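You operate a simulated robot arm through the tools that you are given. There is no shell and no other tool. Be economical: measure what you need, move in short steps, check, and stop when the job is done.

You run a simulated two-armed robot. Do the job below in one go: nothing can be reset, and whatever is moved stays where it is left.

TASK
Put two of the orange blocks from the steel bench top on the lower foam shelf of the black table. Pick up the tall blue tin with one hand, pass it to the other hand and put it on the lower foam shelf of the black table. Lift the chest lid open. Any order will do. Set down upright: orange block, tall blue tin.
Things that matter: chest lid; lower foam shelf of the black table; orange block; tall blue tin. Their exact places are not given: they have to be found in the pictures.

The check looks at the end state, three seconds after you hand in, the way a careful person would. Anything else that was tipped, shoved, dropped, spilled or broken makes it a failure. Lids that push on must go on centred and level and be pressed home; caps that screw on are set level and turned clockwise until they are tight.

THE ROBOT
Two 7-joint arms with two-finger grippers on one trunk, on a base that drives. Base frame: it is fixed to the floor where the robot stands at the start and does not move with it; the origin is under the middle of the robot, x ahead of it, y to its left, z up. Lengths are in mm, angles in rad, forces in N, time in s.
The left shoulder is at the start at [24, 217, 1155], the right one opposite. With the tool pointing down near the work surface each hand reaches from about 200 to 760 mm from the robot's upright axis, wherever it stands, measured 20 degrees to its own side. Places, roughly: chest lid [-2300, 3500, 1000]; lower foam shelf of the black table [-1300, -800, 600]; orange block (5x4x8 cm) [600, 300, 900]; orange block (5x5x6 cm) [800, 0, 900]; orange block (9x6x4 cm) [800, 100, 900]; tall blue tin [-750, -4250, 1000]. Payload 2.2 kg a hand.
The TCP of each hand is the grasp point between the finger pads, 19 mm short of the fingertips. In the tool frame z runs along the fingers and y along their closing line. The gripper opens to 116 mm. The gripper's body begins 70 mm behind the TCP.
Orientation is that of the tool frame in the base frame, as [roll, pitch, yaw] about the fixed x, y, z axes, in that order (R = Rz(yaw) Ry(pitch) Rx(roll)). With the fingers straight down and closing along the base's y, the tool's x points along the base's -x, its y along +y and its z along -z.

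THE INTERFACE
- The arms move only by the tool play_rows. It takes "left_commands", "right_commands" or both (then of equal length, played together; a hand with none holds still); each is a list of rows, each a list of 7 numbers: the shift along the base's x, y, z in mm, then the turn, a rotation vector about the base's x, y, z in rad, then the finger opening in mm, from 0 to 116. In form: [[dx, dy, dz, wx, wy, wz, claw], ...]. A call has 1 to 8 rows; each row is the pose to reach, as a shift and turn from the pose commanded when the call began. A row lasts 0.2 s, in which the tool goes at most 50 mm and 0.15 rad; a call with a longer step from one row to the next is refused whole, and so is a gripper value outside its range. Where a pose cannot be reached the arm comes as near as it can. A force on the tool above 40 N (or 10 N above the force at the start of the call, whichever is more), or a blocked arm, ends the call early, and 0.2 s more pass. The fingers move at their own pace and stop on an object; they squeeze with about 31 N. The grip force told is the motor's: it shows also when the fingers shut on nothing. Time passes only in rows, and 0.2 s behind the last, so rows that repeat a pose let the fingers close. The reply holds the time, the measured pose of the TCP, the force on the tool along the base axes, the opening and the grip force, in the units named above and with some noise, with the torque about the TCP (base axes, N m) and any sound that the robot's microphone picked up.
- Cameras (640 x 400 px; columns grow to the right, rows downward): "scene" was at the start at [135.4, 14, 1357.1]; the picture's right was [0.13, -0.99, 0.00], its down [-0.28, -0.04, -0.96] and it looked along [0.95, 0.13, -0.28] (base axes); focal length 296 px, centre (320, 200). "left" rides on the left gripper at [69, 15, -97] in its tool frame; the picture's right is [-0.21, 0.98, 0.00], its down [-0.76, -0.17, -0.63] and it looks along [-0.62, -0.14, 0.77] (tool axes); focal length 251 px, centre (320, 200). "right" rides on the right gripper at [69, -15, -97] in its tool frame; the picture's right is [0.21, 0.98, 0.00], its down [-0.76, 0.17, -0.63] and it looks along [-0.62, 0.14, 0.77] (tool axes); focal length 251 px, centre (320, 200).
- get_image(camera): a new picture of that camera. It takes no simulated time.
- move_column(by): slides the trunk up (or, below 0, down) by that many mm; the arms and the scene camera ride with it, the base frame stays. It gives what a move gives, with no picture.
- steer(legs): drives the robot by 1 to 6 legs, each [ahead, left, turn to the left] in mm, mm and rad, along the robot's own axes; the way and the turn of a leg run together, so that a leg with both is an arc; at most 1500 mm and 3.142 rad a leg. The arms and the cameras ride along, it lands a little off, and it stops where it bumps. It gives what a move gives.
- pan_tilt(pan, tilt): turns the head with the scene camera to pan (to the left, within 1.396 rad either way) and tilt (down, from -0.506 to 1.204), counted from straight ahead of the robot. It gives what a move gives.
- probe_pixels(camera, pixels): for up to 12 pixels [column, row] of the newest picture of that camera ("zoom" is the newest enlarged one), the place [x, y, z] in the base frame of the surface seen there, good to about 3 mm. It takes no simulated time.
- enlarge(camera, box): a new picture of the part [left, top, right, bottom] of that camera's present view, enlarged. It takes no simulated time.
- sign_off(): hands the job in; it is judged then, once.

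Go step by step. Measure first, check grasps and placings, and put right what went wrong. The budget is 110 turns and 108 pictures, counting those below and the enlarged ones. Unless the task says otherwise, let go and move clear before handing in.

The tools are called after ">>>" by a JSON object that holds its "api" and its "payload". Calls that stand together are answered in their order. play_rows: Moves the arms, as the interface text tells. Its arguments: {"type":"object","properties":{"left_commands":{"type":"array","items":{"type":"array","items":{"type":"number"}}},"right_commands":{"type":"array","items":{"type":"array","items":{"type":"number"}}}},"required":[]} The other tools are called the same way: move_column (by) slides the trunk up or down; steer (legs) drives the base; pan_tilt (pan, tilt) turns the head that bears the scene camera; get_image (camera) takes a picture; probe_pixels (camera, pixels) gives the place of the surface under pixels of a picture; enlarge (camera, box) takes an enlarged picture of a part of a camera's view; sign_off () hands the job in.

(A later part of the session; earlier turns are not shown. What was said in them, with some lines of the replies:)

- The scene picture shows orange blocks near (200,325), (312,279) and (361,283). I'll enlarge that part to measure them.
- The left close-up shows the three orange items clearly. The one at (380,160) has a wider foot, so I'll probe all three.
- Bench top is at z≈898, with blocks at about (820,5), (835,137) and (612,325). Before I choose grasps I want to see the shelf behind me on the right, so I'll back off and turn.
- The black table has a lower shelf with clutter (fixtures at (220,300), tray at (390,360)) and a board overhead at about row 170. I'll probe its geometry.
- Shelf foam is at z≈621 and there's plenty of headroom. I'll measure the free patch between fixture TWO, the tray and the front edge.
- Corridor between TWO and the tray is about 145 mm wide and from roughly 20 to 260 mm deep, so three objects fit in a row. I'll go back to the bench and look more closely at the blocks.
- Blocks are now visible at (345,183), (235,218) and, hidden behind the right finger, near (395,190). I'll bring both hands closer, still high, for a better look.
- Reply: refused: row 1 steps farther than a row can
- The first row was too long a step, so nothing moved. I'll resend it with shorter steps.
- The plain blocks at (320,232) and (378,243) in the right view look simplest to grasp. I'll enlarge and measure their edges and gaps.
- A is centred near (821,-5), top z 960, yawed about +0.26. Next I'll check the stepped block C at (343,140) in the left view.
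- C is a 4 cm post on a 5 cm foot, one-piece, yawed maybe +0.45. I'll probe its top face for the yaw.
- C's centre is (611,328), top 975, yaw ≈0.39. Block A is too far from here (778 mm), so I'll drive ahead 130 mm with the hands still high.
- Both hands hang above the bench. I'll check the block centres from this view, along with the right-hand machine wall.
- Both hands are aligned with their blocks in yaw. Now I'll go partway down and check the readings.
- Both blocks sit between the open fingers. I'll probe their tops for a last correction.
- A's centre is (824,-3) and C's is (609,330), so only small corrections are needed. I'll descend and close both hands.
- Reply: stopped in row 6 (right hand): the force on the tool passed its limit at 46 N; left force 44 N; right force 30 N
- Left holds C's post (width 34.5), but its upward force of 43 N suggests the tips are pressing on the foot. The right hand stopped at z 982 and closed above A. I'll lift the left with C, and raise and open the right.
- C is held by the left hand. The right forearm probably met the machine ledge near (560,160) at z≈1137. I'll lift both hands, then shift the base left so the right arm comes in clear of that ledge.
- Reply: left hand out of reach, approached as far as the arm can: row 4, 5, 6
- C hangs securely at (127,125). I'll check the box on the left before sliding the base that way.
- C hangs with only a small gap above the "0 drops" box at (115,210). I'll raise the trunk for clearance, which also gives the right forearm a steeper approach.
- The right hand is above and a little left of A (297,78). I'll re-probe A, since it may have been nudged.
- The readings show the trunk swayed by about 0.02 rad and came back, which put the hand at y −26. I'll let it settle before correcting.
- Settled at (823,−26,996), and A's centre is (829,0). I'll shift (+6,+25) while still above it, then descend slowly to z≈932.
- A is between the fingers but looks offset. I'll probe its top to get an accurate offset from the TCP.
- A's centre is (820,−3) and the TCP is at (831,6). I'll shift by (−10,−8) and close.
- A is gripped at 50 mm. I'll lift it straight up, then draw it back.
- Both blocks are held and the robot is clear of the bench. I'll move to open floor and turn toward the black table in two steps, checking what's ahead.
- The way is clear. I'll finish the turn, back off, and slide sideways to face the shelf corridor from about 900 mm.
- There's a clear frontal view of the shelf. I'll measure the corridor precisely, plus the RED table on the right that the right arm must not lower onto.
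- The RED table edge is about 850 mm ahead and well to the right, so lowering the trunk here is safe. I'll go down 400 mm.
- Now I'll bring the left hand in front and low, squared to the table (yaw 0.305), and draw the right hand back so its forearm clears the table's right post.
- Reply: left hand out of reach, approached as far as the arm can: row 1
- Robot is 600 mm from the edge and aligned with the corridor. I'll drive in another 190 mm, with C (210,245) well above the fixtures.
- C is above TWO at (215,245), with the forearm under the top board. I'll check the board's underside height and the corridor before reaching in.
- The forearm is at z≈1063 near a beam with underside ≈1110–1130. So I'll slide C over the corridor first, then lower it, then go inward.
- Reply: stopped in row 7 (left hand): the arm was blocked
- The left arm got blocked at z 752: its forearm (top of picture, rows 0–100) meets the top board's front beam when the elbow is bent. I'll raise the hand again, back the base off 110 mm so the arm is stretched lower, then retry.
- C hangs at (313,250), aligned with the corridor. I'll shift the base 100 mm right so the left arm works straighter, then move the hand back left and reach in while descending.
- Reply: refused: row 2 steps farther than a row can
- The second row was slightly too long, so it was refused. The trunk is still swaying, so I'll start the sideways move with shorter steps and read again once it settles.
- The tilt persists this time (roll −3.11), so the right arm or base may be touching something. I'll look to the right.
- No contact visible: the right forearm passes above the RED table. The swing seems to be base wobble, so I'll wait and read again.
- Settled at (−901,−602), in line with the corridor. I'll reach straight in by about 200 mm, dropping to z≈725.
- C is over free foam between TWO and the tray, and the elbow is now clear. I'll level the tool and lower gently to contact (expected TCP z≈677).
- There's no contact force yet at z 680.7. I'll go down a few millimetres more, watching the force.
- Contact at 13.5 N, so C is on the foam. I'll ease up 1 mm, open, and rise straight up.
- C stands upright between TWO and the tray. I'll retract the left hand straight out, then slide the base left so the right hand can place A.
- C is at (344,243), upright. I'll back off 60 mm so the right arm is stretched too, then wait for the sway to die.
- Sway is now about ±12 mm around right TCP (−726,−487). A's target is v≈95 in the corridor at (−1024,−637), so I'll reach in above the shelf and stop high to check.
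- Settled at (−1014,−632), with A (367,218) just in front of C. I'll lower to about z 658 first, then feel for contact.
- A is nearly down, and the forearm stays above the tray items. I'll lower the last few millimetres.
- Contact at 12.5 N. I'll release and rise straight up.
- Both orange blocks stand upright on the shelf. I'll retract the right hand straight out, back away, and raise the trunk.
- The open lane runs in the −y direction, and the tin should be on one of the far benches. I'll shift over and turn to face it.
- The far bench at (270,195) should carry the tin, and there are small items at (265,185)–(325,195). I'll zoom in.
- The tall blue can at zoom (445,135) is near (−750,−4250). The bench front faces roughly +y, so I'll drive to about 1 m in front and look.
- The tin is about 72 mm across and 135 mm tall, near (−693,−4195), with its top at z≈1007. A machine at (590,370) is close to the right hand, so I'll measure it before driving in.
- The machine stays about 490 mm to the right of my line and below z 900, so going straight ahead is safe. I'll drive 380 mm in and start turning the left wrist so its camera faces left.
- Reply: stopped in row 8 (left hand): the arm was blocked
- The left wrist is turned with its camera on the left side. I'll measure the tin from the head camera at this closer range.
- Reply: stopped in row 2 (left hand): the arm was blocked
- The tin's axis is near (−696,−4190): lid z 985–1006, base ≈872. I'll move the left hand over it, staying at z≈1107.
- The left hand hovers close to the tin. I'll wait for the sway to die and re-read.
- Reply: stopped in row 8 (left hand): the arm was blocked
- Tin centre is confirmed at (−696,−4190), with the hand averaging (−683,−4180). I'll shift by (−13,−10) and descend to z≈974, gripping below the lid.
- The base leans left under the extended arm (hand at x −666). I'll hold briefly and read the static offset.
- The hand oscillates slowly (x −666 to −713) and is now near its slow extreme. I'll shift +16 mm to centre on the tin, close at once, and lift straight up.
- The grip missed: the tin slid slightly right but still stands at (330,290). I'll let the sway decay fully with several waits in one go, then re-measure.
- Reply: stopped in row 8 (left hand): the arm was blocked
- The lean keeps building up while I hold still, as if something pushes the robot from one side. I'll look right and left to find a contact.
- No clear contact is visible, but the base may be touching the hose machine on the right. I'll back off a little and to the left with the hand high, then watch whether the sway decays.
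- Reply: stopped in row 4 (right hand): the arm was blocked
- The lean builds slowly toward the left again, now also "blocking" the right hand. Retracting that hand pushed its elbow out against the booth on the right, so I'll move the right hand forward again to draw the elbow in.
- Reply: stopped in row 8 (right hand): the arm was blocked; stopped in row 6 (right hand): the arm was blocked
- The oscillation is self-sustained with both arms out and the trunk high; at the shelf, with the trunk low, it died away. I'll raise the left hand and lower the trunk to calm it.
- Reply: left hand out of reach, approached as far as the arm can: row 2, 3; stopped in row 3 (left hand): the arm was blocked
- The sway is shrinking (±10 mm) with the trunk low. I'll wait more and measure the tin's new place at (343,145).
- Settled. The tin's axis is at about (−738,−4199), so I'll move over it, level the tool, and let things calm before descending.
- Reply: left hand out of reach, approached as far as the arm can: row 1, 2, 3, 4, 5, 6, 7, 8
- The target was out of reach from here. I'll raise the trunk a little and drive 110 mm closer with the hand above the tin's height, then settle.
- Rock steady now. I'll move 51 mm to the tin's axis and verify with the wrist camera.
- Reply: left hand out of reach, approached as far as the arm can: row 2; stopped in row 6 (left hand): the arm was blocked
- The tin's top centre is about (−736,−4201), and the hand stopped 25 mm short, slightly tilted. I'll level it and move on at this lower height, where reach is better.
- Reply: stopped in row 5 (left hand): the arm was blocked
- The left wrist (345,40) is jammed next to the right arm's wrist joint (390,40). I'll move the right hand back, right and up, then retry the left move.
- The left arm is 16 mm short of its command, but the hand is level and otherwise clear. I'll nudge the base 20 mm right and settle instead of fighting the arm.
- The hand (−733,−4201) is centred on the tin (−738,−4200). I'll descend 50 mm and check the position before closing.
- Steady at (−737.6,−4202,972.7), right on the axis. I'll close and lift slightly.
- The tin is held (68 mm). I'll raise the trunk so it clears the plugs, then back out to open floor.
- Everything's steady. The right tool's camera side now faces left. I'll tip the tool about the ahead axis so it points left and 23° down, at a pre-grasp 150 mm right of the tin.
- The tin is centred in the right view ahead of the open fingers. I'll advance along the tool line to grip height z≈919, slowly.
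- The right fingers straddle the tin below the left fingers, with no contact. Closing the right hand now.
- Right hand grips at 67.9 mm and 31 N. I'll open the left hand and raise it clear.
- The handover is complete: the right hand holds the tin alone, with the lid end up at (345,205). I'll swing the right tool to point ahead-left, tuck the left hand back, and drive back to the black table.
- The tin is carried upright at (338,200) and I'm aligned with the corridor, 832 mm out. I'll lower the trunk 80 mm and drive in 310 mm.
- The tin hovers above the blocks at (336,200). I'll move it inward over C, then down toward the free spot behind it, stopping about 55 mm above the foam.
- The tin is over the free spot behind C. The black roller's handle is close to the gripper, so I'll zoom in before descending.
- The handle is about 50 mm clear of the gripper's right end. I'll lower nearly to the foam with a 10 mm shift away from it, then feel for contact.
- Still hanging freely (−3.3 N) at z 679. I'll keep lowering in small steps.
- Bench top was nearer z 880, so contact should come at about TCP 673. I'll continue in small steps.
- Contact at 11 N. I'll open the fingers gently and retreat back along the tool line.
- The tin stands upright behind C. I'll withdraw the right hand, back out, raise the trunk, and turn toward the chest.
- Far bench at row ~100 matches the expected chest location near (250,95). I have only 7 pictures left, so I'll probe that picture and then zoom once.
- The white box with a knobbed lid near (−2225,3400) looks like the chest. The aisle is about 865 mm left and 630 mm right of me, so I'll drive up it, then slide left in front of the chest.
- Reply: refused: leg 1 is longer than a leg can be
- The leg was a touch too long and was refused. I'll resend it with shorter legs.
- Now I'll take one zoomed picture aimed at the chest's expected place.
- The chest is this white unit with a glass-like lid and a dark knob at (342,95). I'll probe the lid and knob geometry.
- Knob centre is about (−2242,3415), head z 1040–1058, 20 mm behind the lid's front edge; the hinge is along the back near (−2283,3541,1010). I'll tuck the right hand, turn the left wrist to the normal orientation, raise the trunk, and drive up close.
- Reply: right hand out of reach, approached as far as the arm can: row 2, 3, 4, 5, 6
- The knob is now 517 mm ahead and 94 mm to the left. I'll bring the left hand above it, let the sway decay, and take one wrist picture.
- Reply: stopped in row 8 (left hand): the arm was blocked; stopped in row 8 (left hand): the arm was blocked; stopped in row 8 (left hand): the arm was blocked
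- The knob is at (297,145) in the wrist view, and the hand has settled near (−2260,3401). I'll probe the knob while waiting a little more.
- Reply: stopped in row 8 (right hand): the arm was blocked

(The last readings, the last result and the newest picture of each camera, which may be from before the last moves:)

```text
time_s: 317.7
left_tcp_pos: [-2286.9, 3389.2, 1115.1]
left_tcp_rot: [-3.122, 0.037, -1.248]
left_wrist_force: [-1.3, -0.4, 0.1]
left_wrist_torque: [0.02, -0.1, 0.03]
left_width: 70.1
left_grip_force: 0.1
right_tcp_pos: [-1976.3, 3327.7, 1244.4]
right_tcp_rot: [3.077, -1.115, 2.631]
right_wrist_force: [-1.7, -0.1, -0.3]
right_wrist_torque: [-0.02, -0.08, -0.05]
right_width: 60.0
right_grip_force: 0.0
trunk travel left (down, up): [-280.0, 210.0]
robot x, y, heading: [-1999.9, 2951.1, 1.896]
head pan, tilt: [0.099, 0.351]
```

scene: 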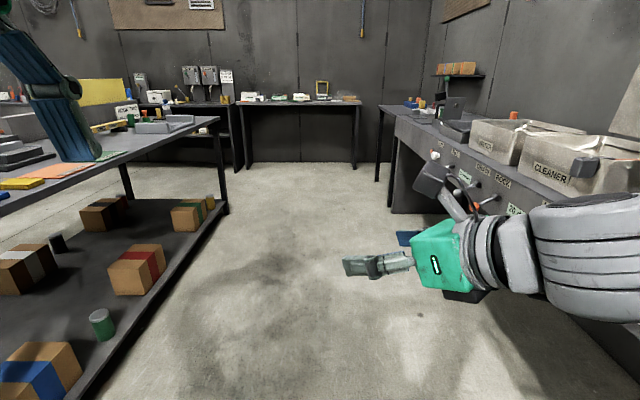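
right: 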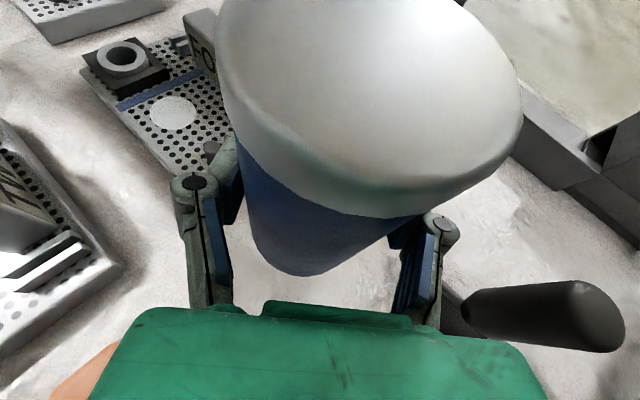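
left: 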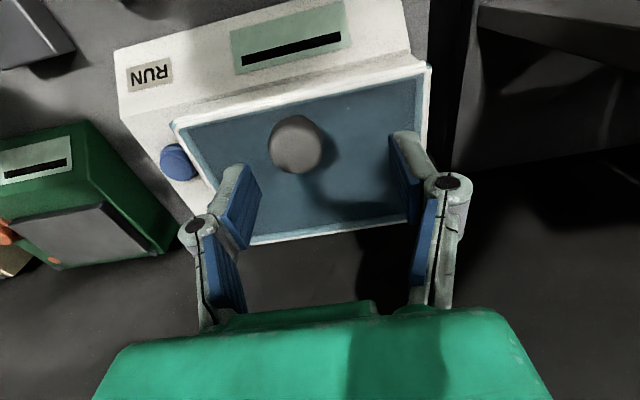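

Knob centre is confirmed at (−2245,3415), top z 1055. The high trunk sways, so I'll lift and retract the left hand, lower the trunk 130 mm, creep 110 mm closer, and settle.

>>> {"api": "play_rows", "payload": {"left_commands": [[7, -21, 35, 0, 0, 0, 70], [14, -42, 70, 0, 0, 0, 70], [21, -63, 100, 0, 0, 0, 70], [28, -84, 125, 0, 0, 0, 70], [35, -104, 140, 0, 0, 0, 70]]}}

>>> {"api": "move_column", "payload": {"by": -130}}

>>> {"api": "steer", "payload": {"legs": [[110, 0, 0]]}}

>>> {"api": "play_rows", "payload": {"left_commands": [[0, 0, 0, 0, 0, 0, 70], [0, 0, 0, 0, 0, 0, 70], [0, 0, 0, 0, 0, 0, 70], [0, 0, 0, 0, 0, 0, 70], [0, 0, 0, 0, 0, 0, 70], [0, 0, 0, 0, 0, 0, 70], [0, 0, 0, 0, 0, 0, 70], [0, 0, 0, 0, 0, 0, 70]]}}

>>> {"api": "play_rows", "payload": {"left_commands": [[0, 0, 0, 0, 0, 0, 70], [0, 0, 0, 0, 0, 0, 70], [0, 0, 0, 0, 0, 0, 70], [0, 0, 0, 0, 0, 0, 70], [0, 0, 0, 0, 0, 0, 70], [0, 0, 0, 0, 0, 0, 70], [0, 0, 0, 0, 0, 0, 70], [0, 0, 0, 0, 0, 0, 70]]}}

>>> {"api": "play_rows", "payload": {"left_commands": [[0, 0, 0, 0, 0, 0, 70], [0, 0, 0, 0, 0, 0, 70], [0, 0, 0, 0, 0, 0, 70], [0, 0, 0, 0, 0, 0, 70]]}}

```text
time_s: 319.1
left_tcp_pos: [-2235.9, 3286.7, 1257.7]
left_tcp_rot: [-3.131, 0.04, -1.253]
left_wrist_force: [-0.5, 0.3, 0.3]
left_wrist_torque: [0.05, -0.04, 0.01]
left_width: 69.9
left_grip_force: 0.0
right_tcp_pos: [-1956.4, 3330.6, 1240.3]
right_tcp_rot: [3.089, -1.115, 2.621]
right_wrist_force: [-0.9, 0.1, 0.4]
right_wrist_torque: [0.01, -0.03, -0.05]
right_width: 60.2
right_grip_force: 0.0
trunk travel left (down, up): [-280.0, 210.0]
robot x, y, heading: [-1988.9, 2950.7, 1.895]
head pan, tilt: [0.099, 0.351]
stopped in row 5 (left hand): the arm was blocked; the commanded pose is now the measured one
```

```text
time_s: 320.7
left_tcp_pos: [-2217.2, 3293.2, 1128.9]
left_tcp_rot: [3.134, 0.04, -1.253]
left_wrist_force: [0.3, -0.2, 0.4]
left_wrist_torque: [0.0, 0.05, 0.02]
left_width: 69.6
left_grip_force: 0.1
right_tcp_pos: [-1937.6, 3334.7, 1105.7]
right_tcp_rot: [3.114, -1.123, 2.601]
right_wrist_force: [-0.1, -0.2, -0.5]
right_wrist_torque: [0.01, 0.02, -0.01]
right_width: 59.9
right_grip_force: 0.1
trunk travel left (down, up): [-150.0, 340.0]
robot x, y, heading: [-1987.6, 2953.1, 1.904]
head pan, tilt: [0.099, 0.351]
```

```text
time_s: 321.9
left_tcp_pos: [-2290.0, 3367.5, 1130.3]
left_tcp_rot: [-3.118, 0.04, -1.24]
left_wrist_force: [-1.0, -0.3, 0.5]
left_wrist_torque: [0.06, -0.14, -0.02]
left_width: 69.7
left_grip_force: 0.1
right_tcp_pos: [-2009.4, 3414.1, 1116.1]
right_tcp_rot: [3.063, -1.108, 2.658]
right_wrist_force: [-2.0, -0.5, -0.3]
right_wrist_torque: [0.04, -0.1, -0.11]
right_width: 59.7
right_grip_force: 0.0
trunk travel left (down, up): [-150.0, 340.0]
robot x, y, heading: [-2028.6, 3045.8, 1.908]
head pan, tilt: [0.099, 0.351]
```

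```text
time_s: 323.7
left_tcp_pos: [-2288.3, 3369.3, 1128.8]
left_tcp_rot: [-3.122, 0.037, -1.24]
left_wrist_force: [0.0, -0.1, -0.3]
left_wrist_torque: [0.02, 0.03, 0.04]
left_width: 69.9
left_grip_force: 0.1
right_tcp_pos: [-2007.8, 3415.8, 1113.2]
right_tcp_rot: [3.068, -1.108, 2.655]
right_wrist_force: [-0.6, 0.2, 0.0]
right_wrist_torque: [0.0, 0.02, 0.01]
right_width: 59.8
right_grip_force: 0.0
trunk travel left (down, up): [-150.0, 340.0]
robot x, y, heading: [-2026.0, 3044.1, 1.906]
head pan, tilt: [0.099, 0.351]
```

```text
time_s: 325.5
left_tcp_pos: [-2288.1, 3369.3, 1127.8]
left_tcp_rot: [-3.12, 0.039, -1.24]
left_wrist_force: [-0.8, 0.6, 1.1]
left_wrist_torque: [0.0, 0.03, -0.03]
left_width: 69.9
left_grip_force: 0.0
right_tcp_pos: [-2007.6, 3413.9, 1113.5]
right_tcp_rot: [3.068, -1.109, 2.654]
right_wrist_force: [-0.1, -0.6, -0.1]
right_wrist_torque: [-0.03, 0.03, 0.01]
right_width: 60.0
right_grip_force: 0.1
trunk travel left (down, up): [-150.0, 340.0]
robot x, y, heading: [-2025.9, 3039.4, 1.908]
head pan, tilt: [0.099, 0.351]
```

```text
time_s: 326.5
left_tcp_pos: [-2288.0, 3369.2, 1127.9]
left_tcp_rot: [-3.121, 0.038, -1.24]
left_wrist_force: [0.8, -0.5, 0.1]
left_wrist_torque: [0.01, 0.02, -0.03]
left_width: 70.2
left_grip_force: 0.0
right_tcp_pos: [-2008.1, 3414.4, 1112.8]
right_tcp_rot: [3.068, -1.109, 2.654]
right_wrist_force: [0.3, -0.8, -0.7]
right_wrist_torque: [0.03, 0.01, 0.02]
right_width: 59.8
right_grip_force: 0.1
trunk travel left (down, up): [-150.0, 340.0]
robot x, y, heading: [-2031.5, 3040.6, 1.91]
head pan, tilt: [0.099, 0.351]
```

Perfectly still now at (−2288,3369). I'll move over the knob, descend to z≈1046, and close on it, then read the grip.

>>> {"api": "play_rows", "payload": {"left_commands": [[14, 15, 0, 0, 0, 0, 70], [28, 30, 0, 0, 0, 0, 70], [43, 46, 0, 0, 0, 0, 70], [43, 46, 0, 0, 0, 0, 70], [43, 46, 0, 0, 0, 0, 70], [43, 46, 0, 0, 0, 0, 70], [43, 46, 0, 0, 0, 0, 70]]}}

>>> {"api": "play_rows", "payload": {"left_commands": [[0, 0, -20, 0, 0, 0, 70], [0, 0, -40, 0, 0, 0, 70], [0, 0, -60, 0, 0, 0, 70], [0, 0, -74, 0, 0, 0, 70], [0, 0, -80, 0, 0, 0, 70], [0, 0, -80, 0, 0, 0, 70]]}}

>>> {"api": "enlarge", "payload": {"camera": "left", "box": [120, 60, 540, 320]}}

```text
time_s: 328.1
left_tcp_pos: [-2245.3, 3416.9, 1130.6]
left_tcp_rot: [-3.12, 0.038, -1.239]
left_wrist_force: [0.8, 0.4, -0.1]
left_wrist_torque: [-0.02, 0.0, -0.02]
left_width: 69.7
left_grip_force: 0.1
right_tcp_pos: [-2008.0, 3414.5, 1113.5]
right_tcp_rot: [3.067, -1.109, 2.655]
right_wrist_force: [-0.6, -0.5, 0.3]
right_wrist_torque: [-0.02, 0.01, 0.01]
right_width: 59.9
right_grip_force: 0.1
trunk travel left (down, up): [-150.0, 340.0]
robot x, y, heading: [-2030.4, 3041.1, 1.909]
head pan, tilt: [0.099, 0.351]
```

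```text
time_s: 329.5
left_tcp_pos: [-2246.1, 3415.0, 1046.9]
left_tcp_rot: [-3.122, 0.038, -1.238]
left_wrist_force: [0.2, 0.3, 0.9]
left_wrist_torque: [-0.02, 0.02, -0.01]
left_width: 70.0
left_grip_force: 0.0
right_tcp_pos: [-2008.2, 3414.1, 1113.9]
right_tcp_rot: [3.068, -1.107, 2.655]
right_wrist_force: [-0.2, 0.6, -0.7]
right_wrist_torque: [0.0, 0.0, 0.01]
right_width: 59.8
right_grip_force: 0.0
trunk travel left (down, up): [-150.0, 340.0]
robot x, y, heading: [-2030.1, 3041.0, 1.909]
head pan, tilt: [0.099, 0.351]
```

```text
1.52 times, centred on (330, 190) of left
```

zoom: 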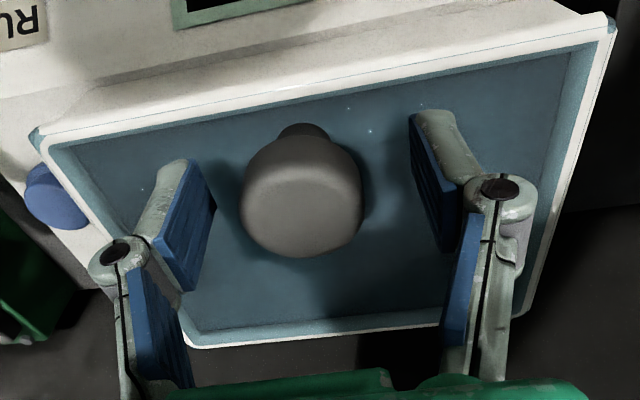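

The fingers straddle the knob nicely. I'll close, then raise the lid along its hinge arc to about 40° and read the forces.

>>> {"api": "play_rows", "payload": {"left_commands": [[0, 0, 0, 0, 0, 0, 40], [0, 0, 0, 0, 0, 0, 20], [0, 0, 0, 0, 0, 0, 20], [0, 0, 0, 0, 0, 0, 20]]}}

>>> {"api": "play_rows", "payload": {"left_commands": [[-1, 3, 10, 0, 0, 0, 20], [-3, 8, 22, 0, 0, 0, 20], [-5, 14, 32, 0, 0, 0, 20], [-7, 21, 42, 0, 0, 0, 20], [-10, 28, 51, 0, 0, 0, 20], [-12.5, 36, 60, 0, 0, 0, 20], [-16, 45, 68, 0, 0, 0, 20], [-19, 54, 75, 0, 0, 0, 20]]}}

```text
time_s: 330.5
left_tcp_pos: [-2244.3, 3416.1, 1048.1]
left_tcp_rot: [-3.121, 0.038, -1.241]
left_wrist_force: [7.9, 0.8, -1.3]
left_wrist_torque: [-0.07, -0.21, -0.03]
left_width: 37.9
left_grip_force: 44.9
right_tcp_pos: [-2006.6, 3414.8, 1113.1]
right_tcp_rot: [3.069, -1.111, 2.652]
right_wrist_force: [-0.4, 0.0, -0.7]
right_wrist_torque: [-0.01, 0.02, -0.01]
right_width: 60.3
right_grip_force: 0.0
trunk travel left (down, up): [-150.0, 340.0]
robot x, y, heading: [-2027.4, 3043.7, 1.906]
head pan, tilt: [0.099, 0.351]
```

```text
time_s: 332.3
left_tcp_pos: [-2261.5, 3473.9, 1122.3]
left_tcp_rot: [-3.123, 0.037, -1.239]
left_wrist_force: [14.7, 5.3, -11.0]
left_wrist_torque: [-0.78, -0.26, 0.16]
left_width: 34.2
left_grip_force: 45.1
right_tcp_pos: [-2005.2, 3417.2, 1112.8]
right_tcp_rot: [3.074, -1.11, 2.65]
right_wrist_force: [0.1, -0.8, 0.5]
right_wrist_torque: [0.0, 0.02, 0.03]
right_width: 59.9
right_grip_force: 0.0
trunk travel left (down, up): [-150.0, 340.0]
robot x, y, heading: [-2026.5, 3044.5, 1.915]
head pan, tilt: [0.099, 0.351]
```

The lid follows smoothly (11 N pull). I'll continue along the arc to about 100°.

>>> {"api": "play_rows", "payload": {"left_commands": [[-3.5, 10, 6, 0, 0, 0, 20], [-7, 20, 11, 0, 0, 0, 20], [-11, 31, 15, 0, 0, 0, 20], [-14.5, 41.5, 18.5, 0, 0, 0, 20], [-18, 52, 21, 0, 0, 0, 20], [-22, 63, 22, 0, 0, 0, 20], [-26, 75, 22, 0, 0, 0, 20], [-30, 86, 21, 0, 0, 0, 20]]}}

>>> {"api": "play_rows", "payload": {"left_commands": [[-3, 9, -2, 0, 0, 0, 20], [-7, 21, -5, 0, 0, 0, 20], [-11, 32, -9, 0, 0, 0, 20], [-15, 43, -14, 0, 0, 0, 20], [-15, 43, -14, 0, 0, 0, 20]]}}

>>> {"api": "pan_tilt", "payload": {"pan": 0.3, "tilt": 0.35}}

```text
time_s: 334.1
left_tcp_pos: [-2294.9, 3557.2, 1143.1]
left_tcp_rot: [-3.122, 0.038, -1.239]
left_wrist_force: [0.8, 0.3, -0.1]
left_wrist_torque: [-0.01, 0.0, 0.0]
left_width: 20.1
left_grip_force: 0.1
right_tcp_pos: [-2007.2, 3415.8, 1112.7]
right_tcp_rot: [3.075, -1.11, 2.65]
right_wrist_force: [0.4, -0.3, -0.5]
right_wrist_torque: [0.0, 0.01, 0.0]
right_width: 60.0
right_grip_force: 0.0
trunk travel left (down, up): [-150.0, 340.0]
robot x, y, heading: [-2029.9, 3040.3, 1.908]
head pan, tilt: [0.099, 0.351]
```

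```text
time_s: 334.7
left_tcp_pos: [-2325.3, 3560.5, 1139.3]
left_tcp_rot: [-3.1, 0.027, -1.236]
left_wrist_force: [-1.5, 0.5, -0.9]
left_wrist_torque: [0.0, -0.08, -0.02]
left_width: 19.8
left_grip_force: 0.1
right_tcp_pos: [-2030.7, 3404.2, 1115.4]
right_tcp_rot: [3.034, -1.092, 2.688]
right_wrist_force: [-0.5, -0.8, 0.3]
right_wrist_torque: [-0.02, -0.05, -0.04]
right_width: 60.1
right_grip_force: 0.1
trunk travel left (down, up): [-150.0, 340.0]
robot x, y, heading: [-2029.8, 3040.9, 1.909]
head pan, tilt: [0.099, 0.351]
stopped in row 2 (left hand): the force on the tool passed its limit at 46 N (the readings are from after the stop); the commanded pose is now the measured one
```

```text
time_s: 335.4
left_tcp_pos: [-2312.9, 3564.5, 1142.5]
left_tcp_rot: [-3.106, 0.032, -1.245]
left_wrist_force: [6.3, -5.6, -0.7]
left_wrist_torque: [0.46, 0.5, -0.35]
left_width: 20.3
left_grip_force: 0.1
right_tcp_pos: [-2021.1, 3408.9, 1115.4]
right_tcp_rot: [3.047, -1.1, 2.672]
right_wrist_force: [-0.2, 0.4, 0.3]
right_wrist_torque: [0.0, -0.03, 0.03]
right_width: 60.0
right_grip_force: 0.1
trunk travel left (down, up): [-150.0, 340.0]
robot x, y, heading: [-2022.9, 3042.7, 1.912]
head pan, tilt: [0.3, 0.351]
```

The fingers slipped off the knob (width 20) and then touched something. I'll take one picture to see whether the lid stayed up.

>>> {"api": "get_image", "payload": {"camera": "scene"}}

>>> {"api": "probe_pixels", "payload": {"camera": "scene", "pixels": [[320, 130], [320, 160], [320, 190], [320, 220], [320, 250], [280, 180], [360, 180], [280, 220], [360, 220], [400, 200], [240, 200], [320, 280]]}}

```text
1 pictures are left
```

scene: 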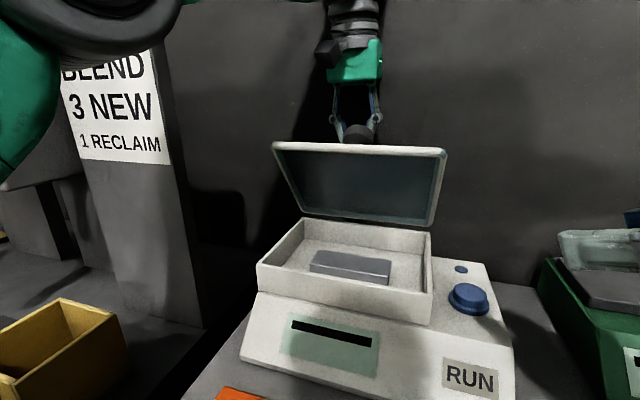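

```text
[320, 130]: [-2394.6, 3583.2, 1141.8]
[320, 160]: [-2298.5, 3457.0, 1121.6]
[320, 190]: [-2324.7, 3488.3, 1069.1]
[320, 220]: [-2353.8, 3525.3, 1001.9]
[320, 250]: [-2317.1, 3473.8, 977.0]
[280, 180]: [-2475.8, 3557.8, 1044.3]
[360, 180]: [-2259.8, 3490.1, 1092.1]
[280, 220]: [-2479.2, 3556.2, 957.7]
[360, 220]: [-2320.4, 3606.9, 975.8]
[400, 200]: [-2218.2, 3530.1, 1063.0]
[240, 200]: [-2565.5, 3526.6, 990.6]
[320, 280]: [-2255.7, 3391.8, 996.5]
```

The lid is standing open by itself at about 54° (edge at row 150), and the slipped fingers are behind it. I'll go up and over, come down in front of its inner face, then push it further open.

>>> {"api": "play_rows", "payload": {"left_commands": [[0, 0, 35, 0, 0, 0, 20], [0, 0, 75, 0, 0, 0, 20], [0, 0, 110, 0, 0, 0, 20], [19, -40, 112, 0, 0, 0, 20], [38, -80, 112, 0, 0, 0, 20], [57, -120, 112, 0, 0, 0, 20], [78, -163, 112, 0, 0, 0, 20], [78, -163, 112, 0, 0, 0, 20]]}}

>>> {"api": "play_rows", "payload": {"left_commands": [[0, 0, 0, 0, 0, 0, 20], [0, 0, 0, 0, 0, 0, 20], [0, 0, 0, 0, 0, 0, 20], [0, 0, 0, 0, 0, 0, 20], [0, 0, 0, 0, 0, 0, 20]]}}

```text
time_s: 337.2
left_tcp_pos: [-2236.9, 3400.7, 1253.9]
left_tcp_rot: [-3.109, 0.027, -1.242]
left_wrist_force: [-0.2, -0.6, 0.6]
left_wrist_torque: [-0.04, -0.03, 0.01]
left_width: 19.9
left_grip_force: 0.0
left hand out of reach, approached as far as the arm can: row 2, 3, 4
right_tcp_pos: [-2023.0, 3410.7, 1113.7]
right_tcp_rot: [3.05, -1.098, 2.674]
right_wrist_force: [-0.1, 1.0, 0.4]
right_wrist_torque: [-0.03, 0.01, 0.0]
right_width: 60.0
right_grip_force: 0.1
trunk travel left (down, up): [-150.0, 340.0]
robot x, y, heading: [-2027.9, 3039.5, 1.911]
head pan, tilt: [0.3, 0.351]
```

```text
time_s: 338.4
left_tcp_pos: [-2235.8, 3399.4, 1256.0]
left_tcp_rot: [-3.106, 0.03, -1.241]
left_wrist_force: [-0.4, -0.6, 0.0]
left_wrist_torque: [0.02, 0.0, 0.02]
left_width: 20.0
left_grip_force: 0.0
right_tcp_pos: [-2020.7, 3408.6, 1115.1]
right_tcp_rot: [3.047, -1.099, 2.674]
right_wrist_force: [-0.2, -0.1, 0.3]
right_wrist_torque: [-0.03, -0.04, 0.0]
right_width: 60.0
right_grip_force: 0.2
trunk travel left (down, up): [-150.0, 340.0]
robot x, y, heading: [-2026.8, 3036.5, 1.909]
head pan, tilt: [0.3, 0.351]
5 turns are left
```

The hand is in front of the lid at (−2236,3399,1256). I'll lower it to z≈1115 and push rearward along the opening direction, then take the last picture.

>>> {"api": "play_rows", "payload": {"left_commands": [[0, 0, -45, 0, 0, 0, 20], [0, 0, -90, 0, 0, 0, 20], [0, 0, -125, 0, 0, 0, 20], [0, 0, -141, 0, 0, 0, 20], [0, 0, -141, 0, 0, 0, 20]]}}

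>>> {"api": "play_rows", "payload": {"left_commands": [[-8, 23, 0, 0, 0, 0, 20], [-16, 46, 0, 0, 0, 0, 20], [-24, 69, 0, 0, 0, 0, 20], [-32, 92, 0, 0, 0, 0, 20], [-40, 115, 0, 0, 0, 0, 20], [-48, 138, 0, 0, 0, 0, 20], [-56, 160, 0, 0, 0, 0, 20], [-56, 160, 0, 0, 0, 0, 20]]}}

>>> {"api": "get_image", "payload": {"camera": "scene"}}

```text
time_s: 339.6
left_tcp_pos: [-2236.9, 3400.7, 1112.0]
left_tcp_rot: [-3.106, 0.028, -1.241]
left_wrist_force: [-0.2, 0.5, 0.6]
left_wrist_torque: [-0.02, 0.01, -0.02]
left_width: 20.0
left_grip_force: 0.1
right_tcp_pos: [-2021.2, 3409.0, 1114.1]
right_tcp_rot: [3.047, -1.1, 2.673]
right_wrist_force: [0.5, 0.2, -0.1]
right_wrist_torque: [-0.02, 0.02, -0.03]
right_width: 60.2
right_grip_force: 0.1
trunk travel left (down, up): [-150.0, 340.0]
robot x, y, heading: [-2027.9, 3041.1, 1.903]
head pan, tilt: [0.3, 0.351]
```

```text
time_s: 340.4
left_tcp_pos: [-2270.5, 3457.1, 1123.2]
left_tcp_rot: [-3.085, 0.046, -1.242]
left_wrist_force: [20.4, -14.3, 33.3]
left_wrist_torque: [0.39, 1.44, 0.33]
left_width: 14.1
left_grip_force: 0.0
right_tcp_pos: [-2036.2, 3398.6, 1116.6]
right_tcp_rot: [3.019, -1.092, 2.701]
right_wrist_force: [-0.6, 0.0, 0.4]
right_wrist_torque: [-0.04, -0.01, -0.03]
right_width: 60.1
right_grip_force: 0.2
trunk travel left (down, up): [-150.0, 340.0]
robot x, y, heading: [-2027.3, 3036.2, 1.91]
head pan, tilt: [0.3, 0.351]
stopped in row 4 (left hand): the force on the tool passed its limit at 45 N (the readings are from after the stop); the commanded pose is now the measured one
```

```text
0 pictures are left
4 turns are left
```

scene: 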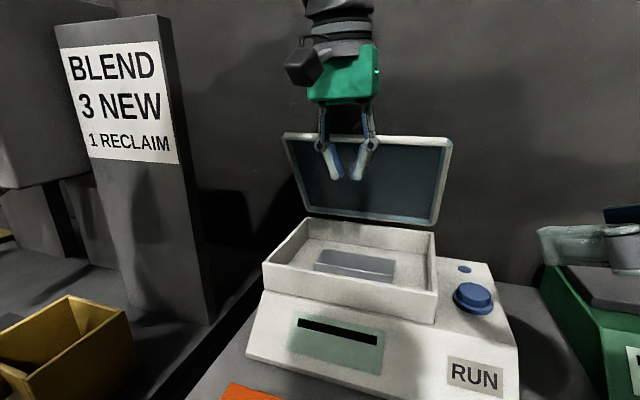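

The lid is still open, and the fingers press on its inner face with 45 N, perhaps at its stop. I'll probe the lid angle and ease the hand off.

>>> {"api": "probe_pixels", "payload": {"camera": "scene", "pixels": [[410, 150], [405, 175], [400, 205], [310, 165], [315, 195], [390, 142], [360, 218], [300, 140], [440, 140]]}}

>>> {"api": "play_rows", "payload": {"left_commands": [[4, -12, 2, 0, 0, 0, 20], [12, -35, 5, 0, 0, 0, 20], [24, -70, 25, 0, 0, 0, 20], [34, -100, 55, 0, 0, 0, 20], [34, -100, 95, 0, 0, 0, 20], [34, -100, 130, 0, 0, 0, 20]]}}

```text
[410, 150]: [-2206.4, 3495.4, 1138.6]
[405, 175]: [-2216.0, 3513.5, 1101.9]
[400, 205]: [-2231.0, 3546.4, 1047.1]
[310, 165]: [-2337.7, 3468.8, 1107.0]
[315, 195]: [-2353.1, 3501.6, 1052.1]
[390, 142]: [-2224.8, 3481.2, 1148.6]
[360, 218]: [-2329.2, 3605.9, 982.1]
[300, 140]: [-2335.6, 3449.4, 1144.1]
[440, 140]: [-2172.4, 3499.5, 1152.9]
```

```text
time_s: 341.8
left_tcp_pos: [-2233.2, 3368.6, 1245.4]
left_tcp_rot: [-3.095, 0.035, -1.243]
left_wrist_force: [-0.2, -0.4, -0.4]
left_wrist_torque: [0.03, 0.02, 0.0]
left_width: 20.2
left_grip_force: 0.0
right_tcp_pos: [-2032.3, 3405.0, 1116.0]
right_tcp_rot: [3.032, -1.093, 2.687]
right_wrist_force: [0.0, 0.9, -0.4]
right_wrist_torque: [-0.01, 0.03, 0.01]
right_width: 60.3
right_grip_force: 0.1
trunk travel left (down, up): [-150.0, 340.0]
robot x, y, heading: [-2028.2, 3043.5, 1.912]
head pan, tilt: [0.3, 0.351]
3 turns are left
```

The lid stands at about 58°; my knuckles had caught its lip. I'll make one gentler push from slightly higher (z≈1140), then withdraw.

>>> {"api": "play_rows", "payload": {"left_commands": [[0, 0, -35, 0, 0, 0, 20], [0, 0, -70, 0, 0, 0, 20], [0, 0, -103, 0, 0, 0, 20], [-6, 17, -103, 0, 0, 0, 20], [-12, 34, -103, 0, 0, 0, 20], [-18, 51, -103, 0, 0, 0, 20], [-24, 68, -103, 0, 0, 0, 20], [-28, 80, -103, 0, 0, 0, 20]]}}

>>> {"api": "play_rows", "payload": {"left_commands": [[-3, 9, 2, 0, 0, 0, 20], [-6, 18, 4, 0, 0, 0, 20], [-9, 27, 6, 0, 0, 0, 20], [-12, 36, 8, 0, 0, 0, 20], [-16, 45, 9, 0, 0, 0, 20], [-19, 54, 10, 0, 0, 0, 20], [-22, 63, 11, 0, 0, 0, 20], [-25, 72, 12, 0, 0, 0, 20]]}}

>>> {"api": "play_rows", "payload": {"left_commands": [[5, -15, 0, 0, 0, 0, 20], [15, -43, 2, 0, 0, 0, 20], [28, -80, 10, 0, 0, 0, 20], [40, -115, 25, 0, 0, 0, 20], [45, -130, 60, 0, 0, 0, 20], [50, -145, 95, 0, 0, 0, 20]]}}

```text
time_s: 343.6
left_tcp_pos: [-2265.6, 3444.9, 1142.2]
left_tcp_rot: [-3.092, 0.034, -1.242]
left_wrist_force: [0.4, 0.0, 0.0]
left_wrist_torque: [-0.02, 0.01, 0.03]
left_width: 19.8
left_grip_force: 0.0
right_tcp_pos: [-2033.8, 3404.7, 1116.8]
right_tcp_rot: [3.031, -1.089, 2.691]
right_wrist_force: [-0.1, -0.4, 0.2]
right_wrist_torque: [0.02, 0.02, 0.01]
right_width: 60.0
right_grip_force: 0.1
trunk travel left (down, up): [-150.0, 340.0]
robot x, y, heading: [-2026.1, 3039.0, 1.907]
head pan, tilt: [0.3, 0.351]
```

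```text
time_s: 345.4
left_tcp_pos: [-2290.6, 3516.6, 1154.4]
left_tcp_rot: [-3.095, 0.034, -1.244]
left_wrist_force: [-0.3, -0.2, 0.0]
left_wrist_torque: [0.0, 0.0, -0.01]
left_width: 20.0
left_grip_force: 0.0
right_tcp_pos: [-2034.3, 3405.0, 1116.2]
right_tcp_rot: [3.031, -1.091, 2.689]
right_wrist_force: [-0.6, -0.1, -0.1]
right_wrist_torque: [-0.02, 0.0, 0.01]
right_width: 60.0
right_grip_force: 0.0
trunk travel left (down, up): [-150.0, 340.0]
robot x, y, heading: [-2027.9, 3034.4, 1.908]
head pan, tilt: [0.3, 0.351]
```

```text
time_s: 346.8
left_tcp_pos: [-2239.1, 3371.5, 1253.8]
left_tcp_rot: [-3.094, 0.036, -1.241]
left_wrist_force: [0.9, -0.5, 0.3]
left_wrist_torque: [0.01, 0.02, -0.01]
left_width: 20.2
left_grip_force: 0.0
right_tcp_pos: [-2034.3, 3404.4, 1116.2]
right_tcp_rot: [3.028, -1.093, 2.692]
right_wrist_force: [-0.2, -0.2, -0.5]
right_wrist_torque: [0.0, 0.02, 0.01]
right_width: 60.0
right_grip_force: 0.1
trunk travel left (down, up): [-150.0, 340.0]
robot x, y, heading: [-2026.6, 3037.1, 1.908]
head pan, tilt: [0.3, 0.351]
2 turns are left
```

The last push ran its full length without resistance and the hand is withdrawn and clear, so I have no sign of a problem. My pictures are spent, and I'm handing in.

>>> {"api": "sign_off", "payload": {}}

```text
The job is handed in.
```

I handed the job in. The two blocks and the tin are confirmed by picture, but the chest lid's final position is not.

- **Orange blocks:** two of them (5x4x8 and 5x5x6) stand upright on the lower foam shelf.
- **Tall blue tin:** the left hand picked it up, passed it to the right hand, and it stands upright on the same shelf behind the blocks. On my first try the grip missed and the tin slid about 40 mm on its bench, staying upright.
- **Chest lid:** it was open about 58° in my last picture. I then pushed it further back; the hand moved freely, but I had no pictures left to check where the lid ended up.
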